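You operate a simulated robot arm through the tools that you are given. There is no shell and no other tool. Be economical: measure what you need, move in short steps, check, and stop when the job is done.

Carry out the task below with a simulated robot arm. There is one attempt and no reset: what you move stays moved.

TASK
Fit both cylinders in their bores in the blue block.
Fine: thick in the wide bore, thin in the narrow; lock the block in the nest first and release it after.
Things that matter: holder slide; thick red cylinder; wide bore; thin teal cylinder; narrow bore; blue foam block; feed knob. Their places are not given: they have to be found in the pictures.

It is judged by the outcome, as a careful person would: the job done as asked, and still so three seconds after it is handed in. It fails if anything else is knocked over, pushed out of place, dropped, spilled or broken.

THE ROBOT
A 7-joint arm with a two-finger parallel gripper, fixed in place. Base frame: the origin is at the foot of the arm, x ahead of it, y to its left, z up; the work surface is at about z = 0. Units: mm, degrees, N and s.
With the tool pointing down near the work surface it reaches from about 220 to 580 mm from the base axis. Its first joint turns from -66.0 to 66.0 degrees. Payload 2.5 kg.
The TCP is the grasp point between the finger pads, 23 mm short of the fingertips. In the tool frame z runs along the fingers and y along their closing line. The gripper opens to 94 mm. The fingers are 38 mm wide and 10 mm thick; the gripper's body (54 by 96 mm) begins 39 mm behind the TCP.
Orientation is that of the tool frame in the base frame, as a unit quaternion [w, x, y, z]. With the fingers straight down and closing along the base's y, the tool's x points along the base's -x, its y along +y and its z along -z.

THE INTERFACE
- The arm moves only by the tool play_rows. Its argument "commands" is a list of rows, each an object (a shift or turn left out is 0, a gripper value left out holds the last) with "translation": the shift along the tool's x, y, z in units of 25 mm (1.0 is 25 mm), a list of three; "turn": the turn, a rotation vector about the tool's x, y, z in units of 5 degrees (1.0 is 5 degrees), a list of three; "claw": the gripper command, from -1 (shut) to 1 (fully open), values between in proportion. In form: [{"translation": [tx, ty, tz], "turn": [rx, ry, rz], "claw": claw}, ...]. A call has 1 to 8 rows; each row shifts and turns the commanded pose from where the row before left it, along the tool's axes as they then stand. A call with a number of a shift or a turn outside -1 to 1 is refused whole. Rows are played at 5 a second. More than 50 mm and 8.6 degrees between two rows, or a gripper value outside its range, and nothing of the call is played. Where a pose cannot be reached the arm comes as near as it can. A force on the tool above 90 N (or 10 N above the force at the start of the call, whichever is more), or a blocked arm, ends the call early, and 0.2 s more pass. Each finger travels about 108 mm/s and halts on what it meets, pressing with about 22 N; the grip force reading is that of the motor and also rises with nothing between the fingers. The clock runs only during rows and for 0.2 s after the last one: add rows that do not move to give the fingers time. The reply holds the time, the measured pose of the TCP, the force on the tool along the base axes, the opening and the grip force, in the units named above and with some noise.
- Cameras (640 x 400 px; columns grow to the right, rows downward): "scene" is fixed at [100.6, -398.4, 538.8]; the picture's right is [0.94, -0.34, 0.00], its down [-0.21, -0.58, -0.79] and it looks along [0.27, 0.74, -0.62] (base axes); focal length 370 px, centre (320, 200). "wrist" rides on the gripper at [-39, 0, -44] in the tool frame; the picture's right is [0.00, -1.00, 0.00], its down [0.97, 0.00, -0.24] and it looks along [0.24, 0.00, 0.97] (tool axes); focal length 218 px, centre (320, 200).
- get_image(camera): a new picture of that camera. It takes no simulated time.
- measure_at(camera, pixels): for up to 12 pixels [column, row] of the newest picture of that camera ("zoom" is the newest enlarged one), the place [x, y, z] in the base frame of the surface seen there, good to about 2 mm. It takes no simulated time.
- close_up(camera, box): a new picture of the part [left, top, right, bottom] of that camera's present view, enlarged. It takes no simulated time.
- finish_job(): hands the job in; it is judged then, once.

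Work in short steps. Measure before you move; look again where a grasp or a placing could have gone wrong, and mend it. You have 80 turns and 34 pictures in all, those below and enlarged ones among them. Open the gripper and draw the arm clear of the work before you hand the job in, unless the task says otherwise; then end with one line.

The tools are called after "Request:" as name(argument=value, ...) on one line, values as JSON. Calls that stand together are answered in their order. play_rows: Moves the arm, as the interface text tells. Its arguments: {"type":"object","properties":{"commands":{"type":"array"}},"required":["commands"]} The other tools are called the same way: get_image (camera) takes a picture; measure_at (camera, pixels) gives the place of the surface under pixels of a picture; close_up (camera, box) takes an enlarged picture of a part of a camera's view; finish_job () hands the job in.

At the start:

```text
time: 0.0
eef_pos: [346.2, 76.1, 270.0]
tool_rot: [0.0, 0.0, 1.0, 0.0]
contact_force: [-0.1, 0.1, -0.3]
opening: 94.2
gripper_force: 0.2
```

scene: 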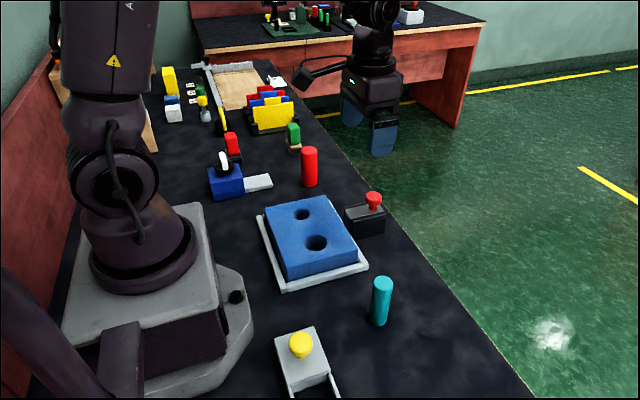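
wrist: 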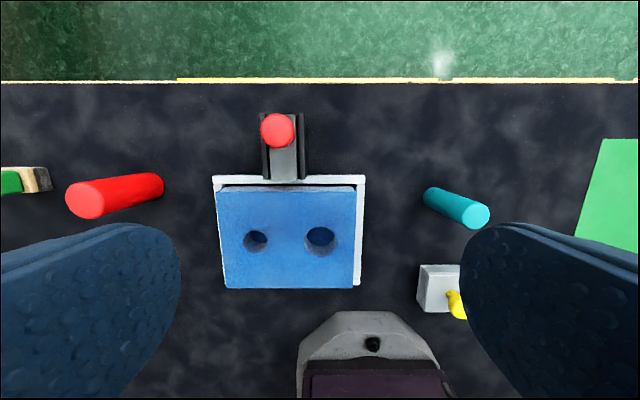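

The block sits in a white nest, with a black slide with a red knob near (283,145) in the wrist view and a yellow knob at (300,345) in the scene view. I'll take enlarged pictures to tell them apart.

Request:
close_up(camera="scene", box=[240, 130, 420, 300])

Request:
close_up(camera="wrist", box=[200, 90, 500, 320])

Request:
measure_at(camera="wrist", pixels=[[277, 130], [285, 160], [268, 150], [302, 150], [218, 192], [355, 192], [224, 287], [352, 287], [90, 198], [475, 215], [455, 300], [435, 285]])

Request:
measure_at(camera="scene", pixels=[[309, 150], [309, 183], [382, 281], [378, 322], [374, 196], [374, 207], [362, 220], [300, 213], [317, 242], [301, 340], [300, 355], [223, 158]])

```text
2.35 times, centred on (330, 215) of scene
```

zoom: 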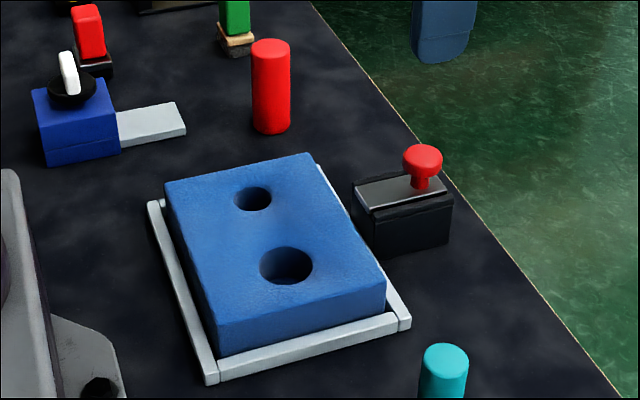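

```text
1.74 times, centred on (350, 205) of wrist
```

zoom: 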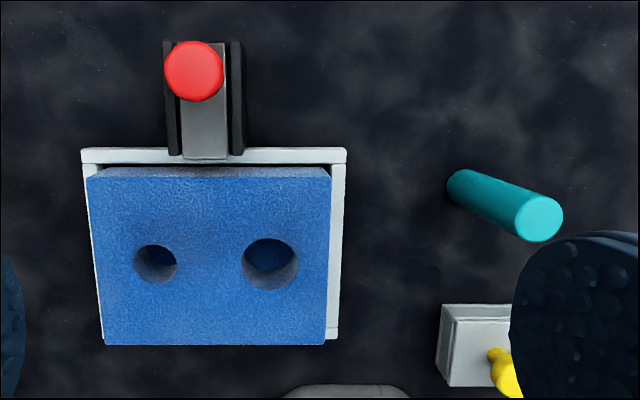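

```text
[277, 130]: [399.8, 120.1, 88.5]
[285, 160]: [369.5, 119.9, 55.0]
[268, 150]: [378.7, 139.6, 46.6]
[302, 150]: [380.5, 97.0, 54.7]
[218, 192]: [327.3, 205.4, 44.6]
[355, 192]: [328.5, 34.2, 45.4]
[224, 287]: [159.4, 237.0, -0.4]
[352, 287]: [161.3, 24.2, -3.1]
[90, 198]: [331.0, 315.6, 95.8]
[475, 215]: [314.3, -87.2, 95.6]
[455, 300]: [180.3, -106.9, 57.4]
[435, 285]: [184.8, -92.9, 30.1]
```

```text
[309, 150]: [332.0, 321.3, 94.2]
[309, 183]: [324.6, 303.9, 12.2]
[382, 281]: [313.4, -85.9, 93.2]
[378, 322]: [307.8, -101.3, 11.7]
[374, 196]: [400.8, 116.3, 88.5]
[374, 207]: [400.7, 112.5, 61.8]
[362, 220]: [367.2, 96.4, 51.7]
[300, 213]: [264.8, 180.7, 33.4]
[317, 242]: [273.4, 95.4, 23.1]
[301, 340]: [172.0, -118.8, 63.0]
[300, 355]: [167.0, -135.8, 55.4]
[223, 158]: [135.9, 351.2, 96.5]
```

The red-knob slide aims its grey bar at the block. I'll look closer at the yellow-knob box and the blue box, and measure the block and bores.

Request:
close_up(camera="scene", box=[250, 310, 370, 400])

Request:
close_up(camera="scene", box=[150, 60, 330, 210])

Request:
measure_at(camera="wrist", pixels=[[244, 239], [266, 239], [255, 230], [255, 251], [306, 238], [336, 238], [321, 226], [321, 253], [230, 200], [345, 200], [230, 280], [340, 280]])

Request:
measure_at(camera="wrist", pixels=[[240, 181], [340, 181], [361, 200], [361, 270], [215, 182], [283, 178], [285, 187], [218, 240], [357, 240], [285, 285], [356, 282], [287, 172]])

```text
4.44 times, centred on (310, 355) of scene
```

zoom: 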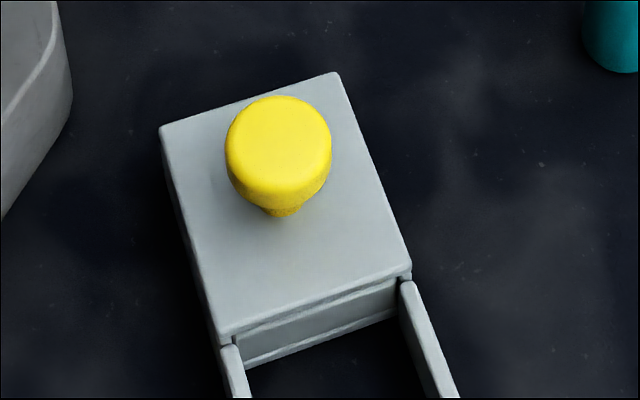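

```text
2.67 times, centred on (240, 135) of scene
```

zoom: 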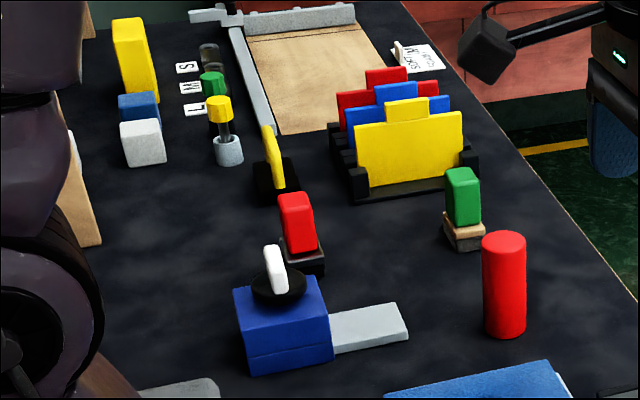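

```text
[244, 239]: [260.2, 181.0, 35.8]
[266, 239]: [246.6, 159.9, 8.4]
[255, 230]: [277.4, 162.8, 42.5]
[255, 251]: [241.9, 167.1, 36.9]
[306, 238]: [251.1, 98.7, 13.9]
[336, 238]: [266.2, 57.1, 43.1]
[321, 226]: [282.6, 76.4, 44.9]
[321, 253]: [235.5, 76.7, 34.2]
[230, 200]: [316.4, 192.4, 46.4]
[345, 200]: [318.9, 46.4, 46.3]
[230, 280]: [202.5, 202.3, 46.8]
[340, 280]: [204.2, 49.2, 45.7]
```

```text
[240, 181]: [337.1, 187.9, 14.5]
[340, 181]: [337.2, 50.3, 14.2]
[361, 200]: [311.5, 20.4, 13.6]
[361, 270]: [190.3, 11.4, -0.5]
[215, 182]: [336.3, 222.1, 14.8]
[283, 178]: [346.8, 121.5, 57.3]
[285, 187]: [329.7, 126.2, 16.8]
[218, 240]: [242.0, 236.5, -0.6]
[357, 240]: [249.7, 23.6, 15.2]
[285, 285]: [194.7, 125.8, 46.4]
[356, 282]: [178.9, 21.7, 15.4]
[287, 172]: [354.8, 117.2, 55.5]
```

The grey bar on the black rails has its top at z≈55 with its tip at x≈347. The block top is at z≈46 and its edge at x≈328, so pushing the red knob (400,118,88) toward -x slides the bar over the block. I'll go above the knob and descend part way.

Request:
play_rows(commands=[{"translation": [-0.72, 0.56, 0.5], "claw": 0.3}, {"translation": [-0.72, 0.56, 1]}, {"translation": [-0.71, 0.56, 1]}, {"translation": [0, 0, 1]}, {"translation": [0, 0, 1]}, {"translation": [0, 0, 1]}, {"translation": [0, 0, 0]}])

Request:
get_image(camera="wrist")

```text
time: 1.6
eef_pos: [399.4, 118.1, 131.3]
tool_rot: [0.0, 0.0, 1.0, -0.001]
contact_force: [0.5, 0.0, -0.2]
opening: 61.2
gripper_force: 0.0
```

```text
27 pictures are left
```

wrist: 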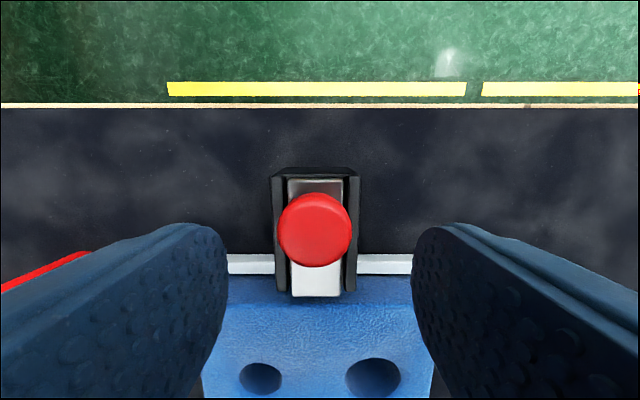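

The knob is centred between the fingers at about (315,230). I'll descend to z≈84 and close on it.

Request:
play_rows(commands=[{"translation": [0, 0.04, 1]}, {"translation": [0, 0, 0.9]}, {"translation": [0, 0, 0]}, {"claw": -1}, {"claw": -1}, {"claw": -1}, {"claw": -1}])

```text
time: 3.2
eef_pos: [400.4, 119.8, 85.2]
tool_rot: [0.0, -0.001, 1.0, 0.001]
contact_force: [0.2, 7.3, -6.6]
opening: 33.2
gripper_force: 44.5
```

The knob is gripped at an opening of 33 mm. I'll slide it toward -x in short steps and watch the force.

Request:
play_rows(commands=[{"translation": [0.3, 0, 0]}, {"translation": [0.3, 0, 0]}, {"translation": [0.3, 0, 0]}, {"translation": [0, 0, 0]}])

```text
time: 4.2
eef_pos: [378.1, 119.4, 84.4]
tool_rot: [0.002, 0.0, 1.0, 0.001]
contact_force: [-0.5, 8.2, 16.9]
opening: 33.0
gripper_force: 44.9
```

It moves freely to x=378. I'll keep going toward the end of the stroke.

Request:
play_rows(commands=[{"translation": [0.3, 0, 0]}, {"translation": [0.3, 0, 0]}, {"translation": [0, 0, 0]}])

Request:
close_up(camera="scene", box=[240, 130, 420, 300])

```text
time: 5.0
eef_pos: [367.2, 119.3, 85.5]
tool_rot: [0.008, 0.0, 1.0, 0.001]
contact_force: [28.7, 8.6, -4.8]
opening: 33.0
gripper_force: 44.4
```

```text
2.35 times, centred on (330, 215) of scene
```

zoom: 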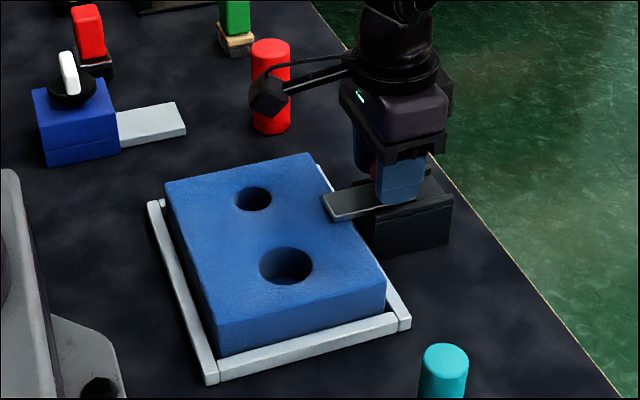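

The reading shows 28.7 N and the bar now overlaps the block edge. One more small push will confirm whether this is the end stop.

Request:
play_rows(commands=[{"translation": [0.15, 0, 0]}, {"translation": [0, 0, 0]}])

```text
time: 5.6
eef_pos: [363.9, 120.0, 86.9]
tool_rot: [0.007, 0.001, 1.0, 0.002]
contact_force: [30.2, 1.1, 0.2]
opening: 32.9
gripper_force: 44.7
```

It moved about 3 mm at the same force, which could be grip slip or a stop. I'll open, rise and check where the knob is.

Request:
play_rows(commands=[{"claw": 0.3}, {"claw": 0.3}, {"translation": [0, 0, -1]}, {"translation": [0, 0, -1]}, {"translation": [0, 0, -1]}, {"translation": [0, 0, -1]}, {"translation": [0, 0, -1]}, {"translation": [0, 0, 0]}])

Request:
get_image(camera="wrist")

Request:
get_image(camera="scene")

```text
time: 7.4
eef_pos: [358.0, 120.0, 210.6]
tool_rot: [0.0, 0.0, 1.0, 0.001]
contact_force: [0.4, -0.3, -0.1]
opening: 61.2
gripper_force: 0.1
```

```text
25 pictures are left
```

wrist: 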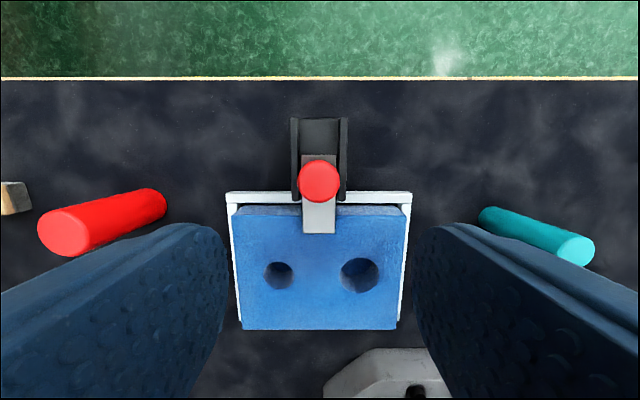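

```text
24 pictures are left
```

scene: 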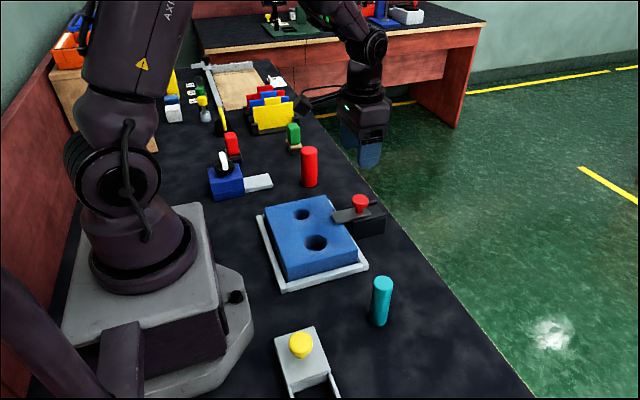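

The bar now covers the block edge. I'll measure the knob, the bar tip and the bore rims, with a zoom on the bores.

Request:
measure_at(camera="wrist", pixels=[[319, 181], [319, 228], [238, 212], [405, 212], [242, 327], [395, 327], [62, 230], [575, 250]])

Request:
close_up(camera="wrist", box=[230, 180, 422, 340])

```text
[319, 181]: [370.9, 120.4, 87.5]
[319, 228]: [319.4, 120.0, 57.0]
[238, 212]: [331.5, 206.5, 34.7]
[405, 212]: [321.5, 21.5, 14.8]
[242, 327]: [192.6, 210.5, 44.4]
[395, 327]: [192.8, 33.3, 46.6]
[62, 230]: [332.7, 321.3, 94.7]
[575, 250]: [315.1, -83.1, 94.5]
```

```text
2.50 times, centred on (326, 260) of wrist
```

zoom: 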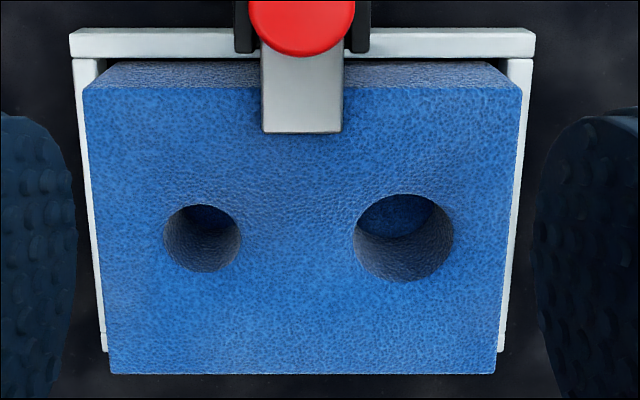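

The knob moved exactly 30 mm (400 to 370.5) to its stop, so the block is locked. The bore centres work out to wide ≈(262,77.7), 43 mm across, and narrow ≈(262,164.4), 33 mm across. Next I'll go above the red cylinder near (332,320).

Request:
play_rows(commands=[{"translation": [0.13, 1, 0], "claw": 0.3}, {"translation": [0.13, 1, 0]}, {"translation": [0.13, 1, 0]}, {"translation": [0.13, 1, 0]}, {"translation": [0.13, 1, 0]}, {"translation": [0.13, 1, 0]}, {"translation": [0.13, 1, 0]}, {"translation": [0.13, 0.98, 0]}])

Request:
get_image(camera="wrist")

```text
time: 9.2
eef_pos: [333.2, 318.7, 212.2]
tool_rot: [0.0, 0.0, 1.0, -0.001]
contact_force: [-0.4, 0.2, 1.0]
opening: 60.9
gripper_force: 0.0
```

```text
22 pictures are left
```

wrist: 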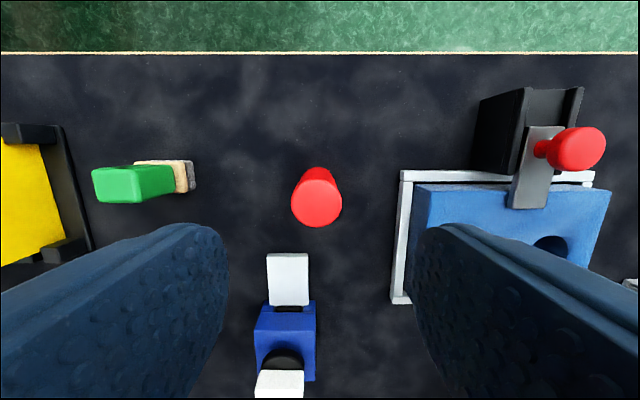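

The red top is at about (316.5,202), giving a centre of (331,321.4) and a diameter of about 39 mm, with clear space around it. I'll descend to z≈79 around it.

Request:
play_rows(commands=[{"translation": [0.09, 0.1, 1], "claw": 0.3}, {"translation": [0, 0, 1]}, {"translation": [0, 0, 1]}, {"translation": [0, 0, 1]}, {"translation": [0, 0, 1]}, {"translation": [0, 0, 0.33]}, {"translation": [0, 0, 0]}])

```text
time: 10.8
eef_pos: [331.1, 322.9, 76.7]
tool_rot: [0.001, 0.0, 1.0, 0.001]
contact_force: [-0.2, -0.1, -0.2]
opening: 60.9
gripper_force: 0.0
```

I'm at z≈77 around the cylinder with no contact. I'll close and lift a little.

Request:
play_rows(commands=[{"translation": [0, -0.03, 0], "claw": -1}, {"claw": -1}, {"claw": -1}, {"translation": [0, 0, -0.5]}, {"translation": [0, 0, -1]}, {"translation": [0, 0, 0]}])

Request:
get_image(camera="scene")

```text
time: 12.2
eef_pos: [331.2, 320.9, 116.6]
tool_rot: [0.0, 0.0, 1.0, 0.0]
contact_force: [0.6, -0.5, -1.2]
opening: 39.1
gripper_force: 21.7
```

```text
21 pictures are left
```

scene: 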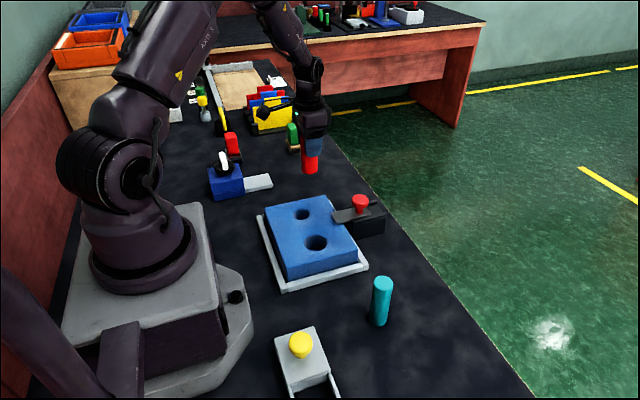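

The red cylinder is held (39.1 mm). I'll raise it and carry it over the wide bore.

Request:
play_rows(commands=[{"translation": [0, 0, -1], "claw": -1}, {"translation": [0.2, 0, -1]}, {"translation": [0.5, -0.5, 0]}, {"translation": [0.5, -1, 0]}, {"translation": [0.5, -1, 0]}, {"translation": [0.5, -1, 0]}, {"translation": [0.4, -1, 0]}, {"translation": [0.17, -1, 0]}])

Request:
play_rows(commands=[{"translation": [0, -1, 0], "claw": -1}, {"translation": [0, -1, 0]}, {"translation": [0, -1, 0]}, {"translation": [0, -1, 0]}, {"translation": [0, 0, 0]}, {"translation": [0, 0, 0]}])

Request:
get_image(camera="wrist")

```text
time: 14.0
eef_pos: [261.1, 184.2, 164.9]
tool_rot: [0.001, -0.001, 1.0, 0.0]
contact_force: [0.1, -0.1, -0.8]
opening: 39.2
gripper_force: 22.0
```

```text
time: 15.4
eef_pos: [262.8, 85.8, 166.2]
tool_rot: [0.0, 0.0, 1.0, 0.001]
contact_force: [0.0, 0.2, -1.3]
opening: 39.1
gripper_force: 21.9
```

```text
20 pictures are left
```

wrist: 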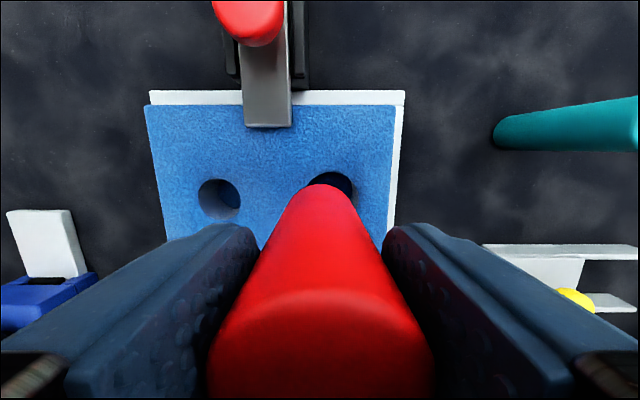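

The narrow bore measures (261,164.6), agreeing with before. The cylinder is about 1 mm to -x of the TCP, so I need TCP ≈(262.4,77.7). I'll shift in y and lower to just above the block.

Request:
play_rows(commands=[{"translation": [0, -0.32, 0], "claw": -1}, {"translation": [0, 0, 0.7]}, {"translation": [0, 0, 0.5]}, {"translation": [0, 0, 0]}, {"translation": [0, 0, 0]}])

Request:
close_up(camera="scene", box=[250, 180, 390, 290])

Request:
get_image(camera="wrist")

```text
time: 16.6
eef_pos: [262.7, 74.8, 133.7]
tool_rot: [0.0, 0.0, 1.0, 0.0]
contact_force: [-0.2, 0.7, -1.1]
opening: 39.1
gripper_force: 22.4
```

```text
3.64 times, centred on (320, 235) of scene
```

zoom: 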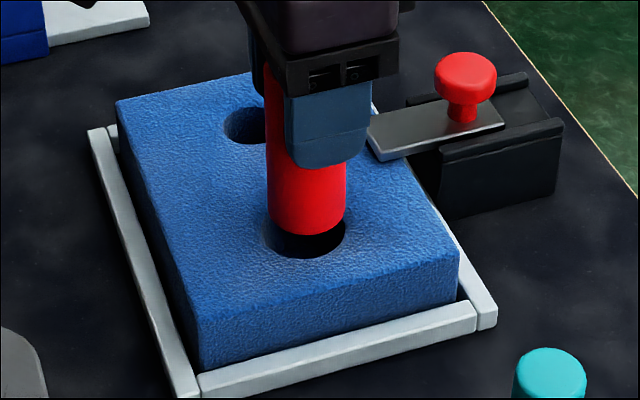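

```text
18 pictures are left
```

wrist: 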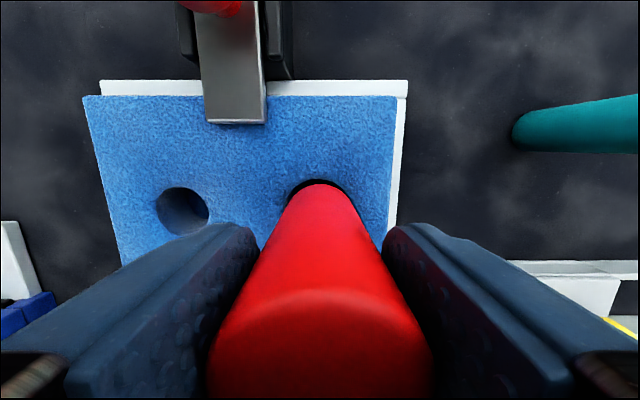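

The cylinder is nearly over the bore, with a dark rim visible at about (287–347,180). I'll zoom in on it to centre more precisely.

Request:
close_up(camera="wrist", box=[272, 165, 368, 225])

Request:
play_rows(commands=[{"translation": [0, 0, 0], "claw": -1}])

```text
6.67 times, centred on (320, 195) of wrist
```

zoom: 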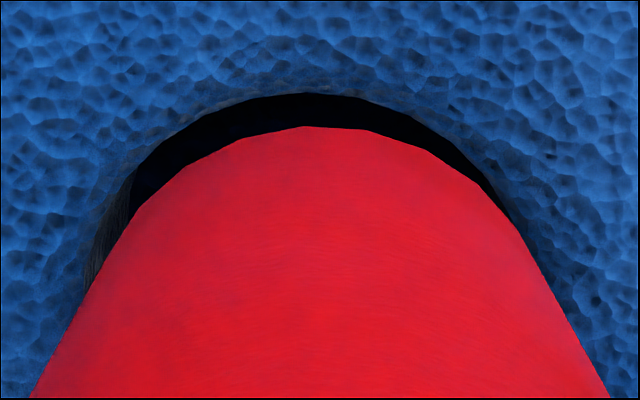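

```text
time: 17.0
eef_pos: [263.5, 75.0, 134.9]
tool_rot: [0.0, 0.0, 1.0, -0.001]
contact_force: [-0.4, 0.9, -0.5]
opening: 39.0
gripper_force: 21.8
```

The bore apex is at about column 308 in the zoom and the cylinder at about 330, so I need about 2 mm of +y. I'll correct and lower slowly.

Request:
play_rows(commands=[{"translation": [0.02, 0.08, 0], "claw": -1}, {"translation": [0, 0, 0.3]}, {"translation": [0, 0, 0.3]}, {"translation": [0, 0, 0.3]}, {"translation": [0, 0, 0]}])

Request:
close_up(camera="scene", box=[250, 180, 390, 290])

```text
time: 18.2
eef_pos: [260.9, 77.3, 112.0]
tool_rot: [-0.001, 0.0, 1.0, 0.0]
contact_force: [-0.8, 0.7, -1.5]
opening: 39.0
gripper_force: 21.8
```

```text
3.64 times, centred on (320, 235) of scene
```

zoom: 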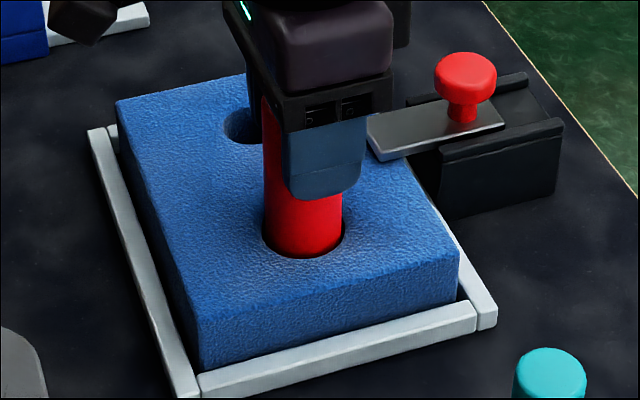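

The cylinder has entered the bore with no contact force. I'll keep lowering.

Request:
play_rows(commands=[{"translation": [0, 0, 0.3], "claw": -1}, {"translation": [0, 0, 0.3]}, {"translation": [0, 0, 0.2]}, {"translation": [0, 0, 0]}])

```text
time: 19.2
eef_pos: [261.7, 76.7, 91.8]
tool_rot: [-0.001, 0.0, 1.0, 0.001]
contact_force: [-0.1, -0.2, -1.9]
opening: 39.2
gripper_force: 21.8
```

I'm at z=92, still free. I'll lower in smaller steps to find the bottom.

Request:
play_rows(commands=[{"translation": [0, 0, 0.2], "claw": -1}, {"translation": [0, 0, 0.1]}, {"translation": [0, 0, 0]}])

```text
time: 20.0
eef_pos: [261.6, 76.9, 84.8]
tool_rot: [0.0, 0.0, 1.0, 0.001]
contact_force: [-1.2, -0.4, 14.4]
opening: 39.0
gripper_force: 22.1
```

There is 14 N of contact at z≈85, so the cylinder's bottom is at z≈8. That matches the bore floor measured earlier at 8.4, so it is seated. I'll release and rise.

Request:
play_rows(commands=[{"claw": 0.2}, {"claw": 0.2}, {"translation": [0, 0, -1]}, {"translation": [0, 0, -1]}, {"translation": [0, 0, -1]}, {"translation": [0, 0, -1]}, {"translation": [0, 0, -1]}, {"translation": [0, 0, 0]}])

Request:
close_up(camera="scene", box=[240, 130, 420, 300])

```text
time: 21.8
eef_pos: [261.9, 78.9, 208.8]
tool_rot: [0.001, 0.0, 1.0, -0.001]
contact_force: [0.2, 0.4, 0.4]
opening: 56.6
gripper_force: 0.0
```

```text
2.35 times, centred on (330, 215) of scene
```

zoom: 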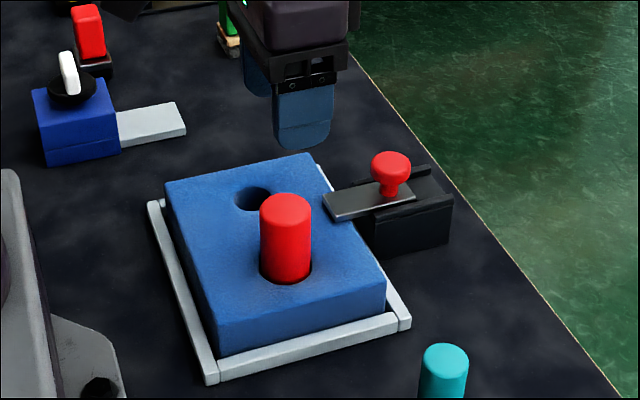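

The red cylinder is seated and upright. Now I'll go above the teal cylinder near (314,-85).

Request:
play_rows(commands=[{"translation": [-0.3, -0.9, 0], "claw": 0.2}, {"translation": [-0.3, -0.95, 0]}, {"translation": [-0.3, -0.95, 0]}, {"translation": [-0.3, -0.95, 0]}, {"translation": [-0.3, -0.95, 0]}, {"translation": [-0.3, -0.95, 0]}, {"translation": [-0.28, -0.9, 0]}, {"translation": [0, 0, 0]}])

Request:
get_image(camera="wrist")

```text
time: 23.6
eef_pos: [313.7, -86.8, 208.8]
tool_rot: [0.0, 0.0, 1.0, 0.0]
contact_force: [1.0, -0.2, 0.1]
opening: 56.3
gripper_force: 0.1
```

```text
14 pictures are left
```

wrist: 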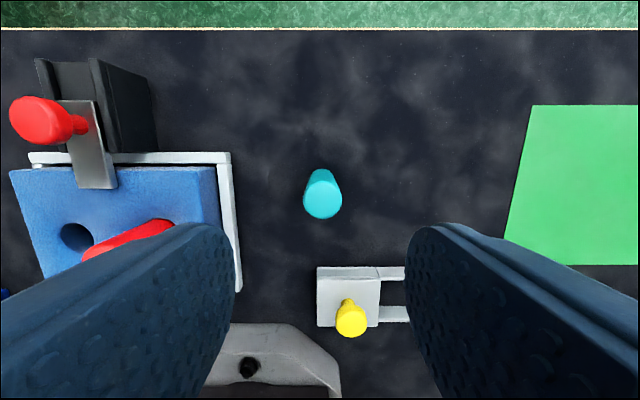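

The teal top is at about (322.5,200), giving a centre of (313.7,-88.5) and a diameter of about 29 mm, with the area clear. I'll descend and grasp it.

Request:
play_rows(commands=[{"translation": [0, -0.05, 1], "claw": 0.1}, {"translation": [0, 0, 1]}, {"translation": [0, 0, 1]}, {"translation": [0, 0, 1]}, {"translation": [0, 0, 1]}, {"translation": [0, 0, 0.22]}, {"translation": [0, 0, 0]}])

Request:
play_rows(commands=[{"claw": -1}, {"claw": -1}, {"claw": -1}, {"translation": [0, 0, -0.5]}, {"translation": [0, 0, -1]}, {"translation": [0, 0, -1]}, {"translation": [0, 0, -1]}, {"translation": [0, 0, 0]}])

Request:
get_image(camera="wrist")

```text
time: 25.2
eef_pos: [313.6, -87.1, 79.1]
tool_rot: [0.001, 0.0, 1.0, 0.0]
contact_force: [-0.1, -0.6, 0.3]
opening: 51.5
gripper_force: 0.0
```

```text
time: 27.0
eef_pos: [312.7, -87.5, 167.4]
tool_rot: [0.0, 0.0, 1.0, 0.0]
contact_force: [0.3, 0.4, -0.2]
opening: 28.9
gripper_force: 22.7
```

```text
13 pictures are left
```

wrist: 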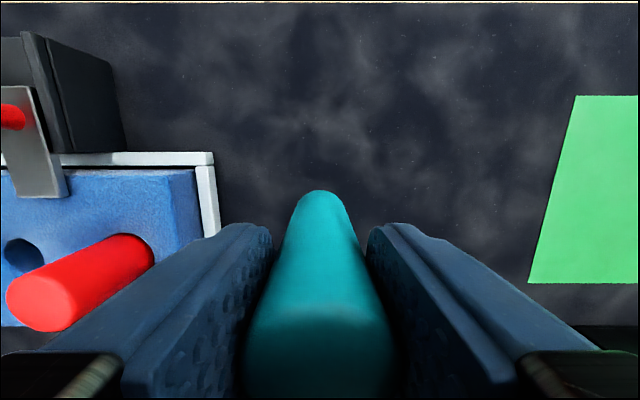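

The teal cylinder is held (28.9 mm) and centred on the TCP. The red top is at z≈103, so I'll raise the teal's bottom to about 125 and carry it over to the narrow bore.

Request:
play_rows(commands=[{"translation": [0, 0, -0.8], "claw": -1}, {"translation": [0, 0, -0.7]}, {"translation": [0.35, 0.5, 0]}, {"translation": [0.35, 1, 0]}, {"translation": [0.35, 1, 0]}, {"translation": [0.35, 1, 0]}, {"translation": [0.35, 1, 0]}, {"translation": [0.3, 1, 0]}])

Request:
play_rows(commands=[{"translation": [0, 1, 0], "claw": -1}, {"translation": [0, 1, 0]}, {"translation": [0, 1, 0]}, {"translation": [0, 1, 0]}, {"translation": [0, 0.58, 0]}, {"translation": [0, 0, 0]}, {"translation": [0, 0, 0]}])

Request:
get_image(camera="wrist")

```text
time: 28.8
eef_pos: [261.3, 49.9, 203.1]
tool_rot: [0.0, 0.0, 1.0, 0.0]
contact_force: [0.3, 0.2, -1.5]
opening: 29.3
gripper_force: 22.2
```

```text
time: 30.4
eef_pos: [263.2, 163.9, 202.6]
tool_rot: [0.0, 0.0, 1.0, 0.0]
contact_force: [-0.7, 0.1, -1.1]
opening: 28.8
gripper_force: 22.0
```

```text
12 pictures are left
```

wrist: 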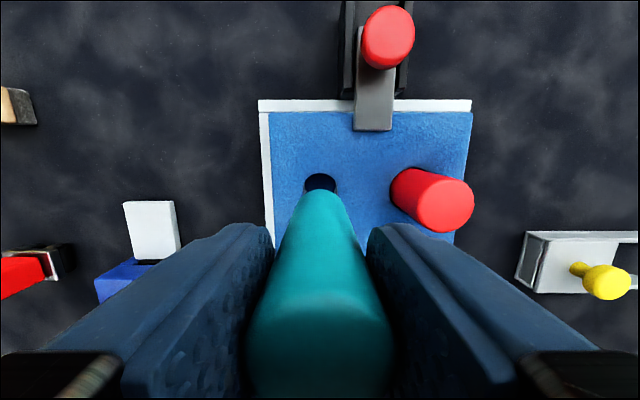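

I'm over the narrow bore, with the dark rim at about (320,180). I'll lower to just above the block and check the alignment.

Request:
play_rows(commands=[{"translation": [0, 0, 1], "claw": -1}, {"translation": [0, 0, 1]}, {"translation": [0, 0, 0.65]}, {"translation": [0, 0, 0]}, {"translation": [0, 0, 0]}])

Request:
close_up(camera="wrist", box=[272, 165, 368, 225])

Request:
close_up(camera="scene", box=[250, 180, 390, 290])

```text
time: 31.6
eef_pos: [262.4, 164.0, 137.6]
tool_rot: [0.0, 0.001, 1.0, 0.0]
contact_force: [-0.6, -0.7, -1.4]
opening: 28.9
gripper_force: 21.9
```

```text
6.67 times, centred on (320, 195) of wrist
```

zoom: 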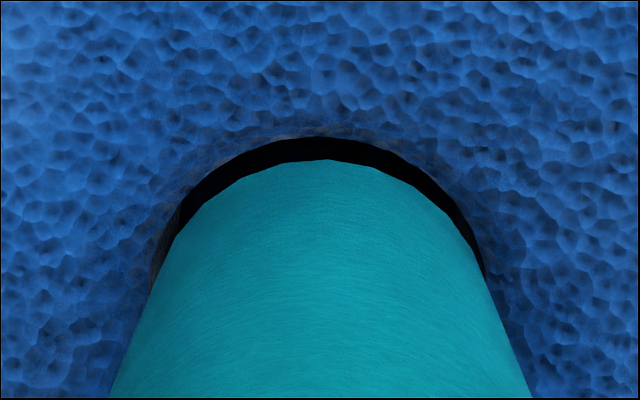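

```text
3.64 times, centred on (320, 235) of scene
```

zoom: 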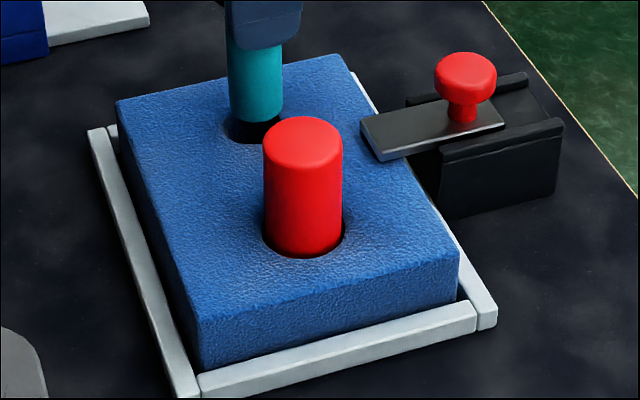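

Alignment is close. I'll nudge about 1 mm to -x and 0.5 mm to +y, then lower into the bore.

Request:
play_rows(commands=[{"translation": [0.04, 0.02, 0], "claw": -1}, {"translation": [0, 0, 0.3]}, {"translation": [0, 0, 0.3]}, {"translation": [0, 0, 0.3]}, {"translation": [0, 0, 0]}])

```text
time: 32.8
eef_pos: [261.0, 164.3, 115.1]
tool_rot: [0.0, 0.0, 1.0, -0.001]
contact_force: [-0.8, -0.5, -1.3]
opening: 29.2
gripper_force: 21.8
```

There was no force passing the block surface, so it is entering the bore. I'll keep lowering.

Request:
play_rows(commands=[{"translation": [0, 0, 0.3], "claw": -1}, {"translation": [0, 0, 0.3]}, {"translation": [0, 0, 0.2]}, {"translation": [0, 0, 0]}])

Request:
play_rows(commands=[{"translation": [0, 0, 0.2], "claw": -1}, {"translation": [0, 0, 0.1]}, {"translation": [0, 0, 0]}])

```text
time: 33.8
eef_pos: [261.0, 164.8, 94.0]
tool_rot: [0.0, 0.0, 1.0, 0.001]
contact_force: [0.6, 0.0, -1.8]
opening: 28.7
gripper_force: 21.8
```

```text
time: 34.6
eef_pos: [261.1, 165.6, 87.7]
tool_rot: [0.002, 0.0, 1.0, 0.0]
contact_force: [3.7, 2.3, 9.8]
opening: 29.0
gripper_force: 21.7
```

There is contact at z≈87.7, so the bottom is at about 8.5, the bore floor. I'll release, rise and look.

Request:
play_rows(commands=[{"claw": 0.0}, {"claw": 0.0}, {"translation": [0, 0, -1]}, {"translation": [0, 0, -1]}, {"translation": [0, 0, -1]}, {"translation": [0, 0, -1]}, {"translation": [0, 0, -1]}, {"translation": [0, 0, 0]}])

Request:
close_up(camera="scene", box=[240, 130, 420, 300])

Request:
measure_at(camera="zoom", pixels=[[286, 206], [250, 148], [392, 160]])

```text
time: 36.4
eef_pos: [260.8, 165.2, 211.6]
tool_rot: [0.0, 0.0, 1.0, 0.0]
contact_force: [-0.2, 0.4, 0.7]
opening: 47.1
gripper_force: 0.0
```

```text
2.35 times, centred on (330, 215) of scene
```

zoom: 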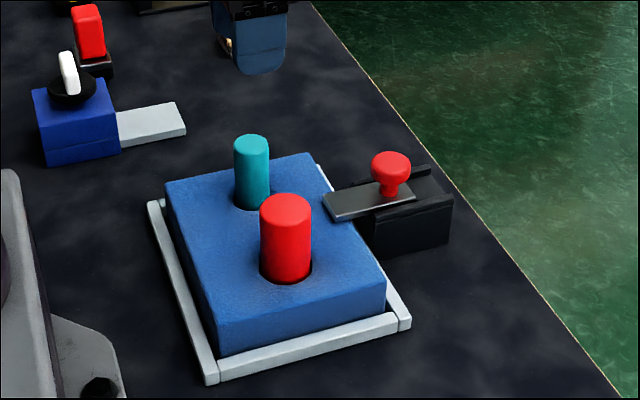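

```text
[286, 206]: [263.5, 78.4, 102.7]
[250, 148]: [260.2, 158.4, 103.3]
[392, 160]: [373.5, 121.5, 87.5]
```

Both cylinders are seated with their tops at z≈103. Now I'll go back above the red knob at (370.5,119.5) to release the slide.

Request:
play_rows(commands=[{"translation": [-0.9, -0.38, 0], "claw": 0.3}, {"translation": [-0.9, -0.38, 0]}, {"translation": [-0.9, -0.38, 0]}, {"translation": [-0.9, -0.38, 0]}, {"translation": [-0.8, -0.3, 0]}, {"translation": [0, 0, 1]}, {"translation": [0, 0, 1]}, {"translation": [0, 0, 1]}])

Request:
get_image(camera="wrist")

```text
time: 38.2
eef_pos: [370.8, 118.8, 136.9]
tool_rot: [0.0, 0.0, 1.0, 0.0]
contact_force: [0.4, -0.4, 0.8]
opening: 61.2
gripper_force: 0.0
```

```text
8 pictures are left
```

wrist: 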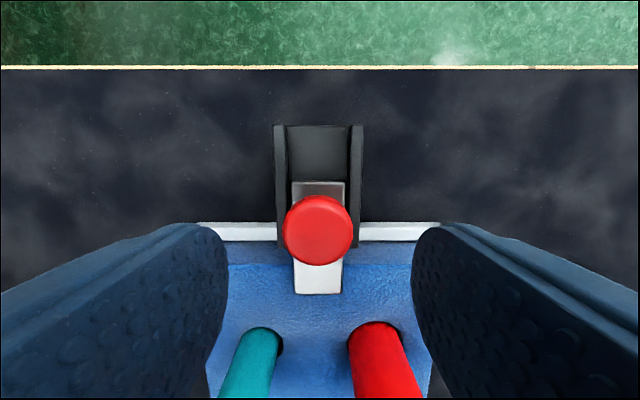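

The knob is centred. I'll descend to z≈85 and grip it.

Request:
play_rows(commands=[{"translation": [0, 0, 1]}, {"translation": [0, 0, 1]}, {"translation": [0, 0, 0]}, {"claw": -1}, {"claw": -1}, {"claw": -1}, {"claw": -1}])

Request:
play_rows(commands=[{"translation": [-0.3, 0, 0], "claw": -1}, {"translation": [-0.3, 0, 0]}, {"translation": [-0.3, 0, 0]}, {"translation": [-0.3, 0, 0]}, {"translation": [0, 0, 0]}])

```text
time: 39.8
eef_pos: [371.6, 119.7, 88.0]
tool_rot: [0.0, 0.0, 1.0, 0.0]
contact_force: [2.6, -1.7, -6.5]
opening: 32.8
gripper_force: 45.4
```

```text
time: 41.0
eef_pos: [402.2, 119.7, 87.2]
tool_rot: [-0.001, -0.001, 1.0, 0.0]
contact_force: [-4.5, 0.5, 2.1]
opening: 32.8
gripper_force: 45.4
```

The slide is back at x≈402, where it started. I'll release the knob, rise clear and check.

Request:
play_rows(commands=[{"claw": 0.4}, {"claw": 0.4}, {"translation": [0, 0, -1]}, {"translation": [0, 0, -1]}, {"translation": [0, 0, -1]}, {"translation": [0, 0, -1]}, {"translation": [0, 0, -1]}, {"translation": [0, 0, -1]}])

Request:
play_rows(commands=[{"translation": [0, 0, -0.5], "claw": 0.4}, {"translation": [0, 0, 0]}])

Request:
get_image(camera="scene")

Request:
get_image(camera="wrist")

```text
time: 42.8
eef_pos: [399.4, 120.0, 237.6]
tool_rot: [0.0, 0.0, 1.0, 0.0]
contact_force: [0.2, 0.4, 0.8]
opening: 65.6
gripper_force: 0.0
```

```text
time: 43.4
eef_pos: [399.8, 118.8, 250.8]
tool_rot: [0.0, 0.0, 1.0, 0.0]
contact_force: [1.4, 0.2, -0.3]
opening: 66.0
gripper_force: 0.0
```

```text
7 pictures are left
```

scene: 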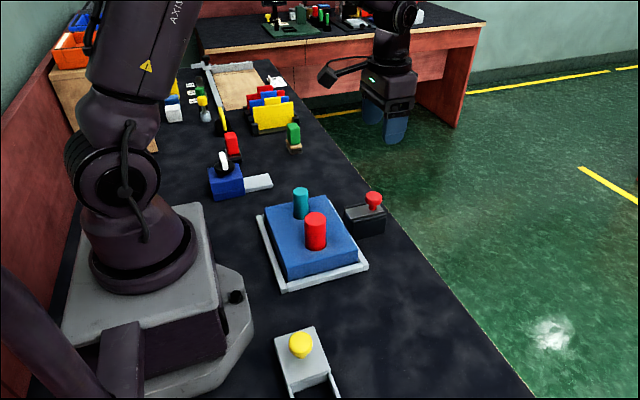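

```text
6 pictures are left
```

wrist: 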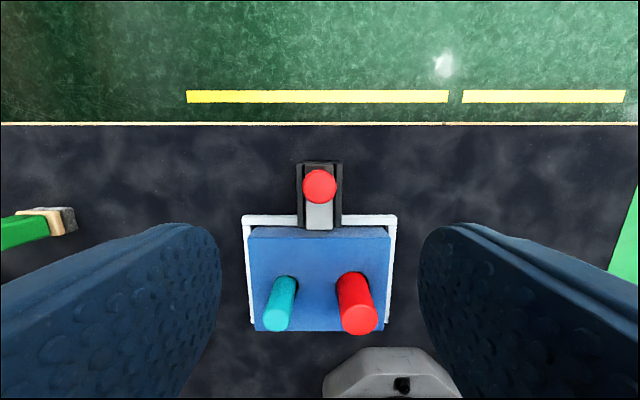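

Both cylinders stand in their bores and the slide is drawn back. I'll confirm the knob position.

Request:
measure_at(camera="wrist", pixels=[[319, 186], [319, 225], [320, 245]])

```text
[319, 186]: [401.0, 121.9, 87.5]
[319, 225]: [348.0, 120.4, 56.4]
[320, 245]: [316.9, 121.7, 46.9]
```

The knob is at x≈401 and the bar tip at x≈348, so the slide is fully back at its start. The arm is clear, so I'll hand the job in.

Request:
finish_job()

```text
The job is handed in.
```

I locked the block, seated the thick red cylinder in the wide bore and the thin teal one in the narrow bore, then drew the holder slide back to release the block.
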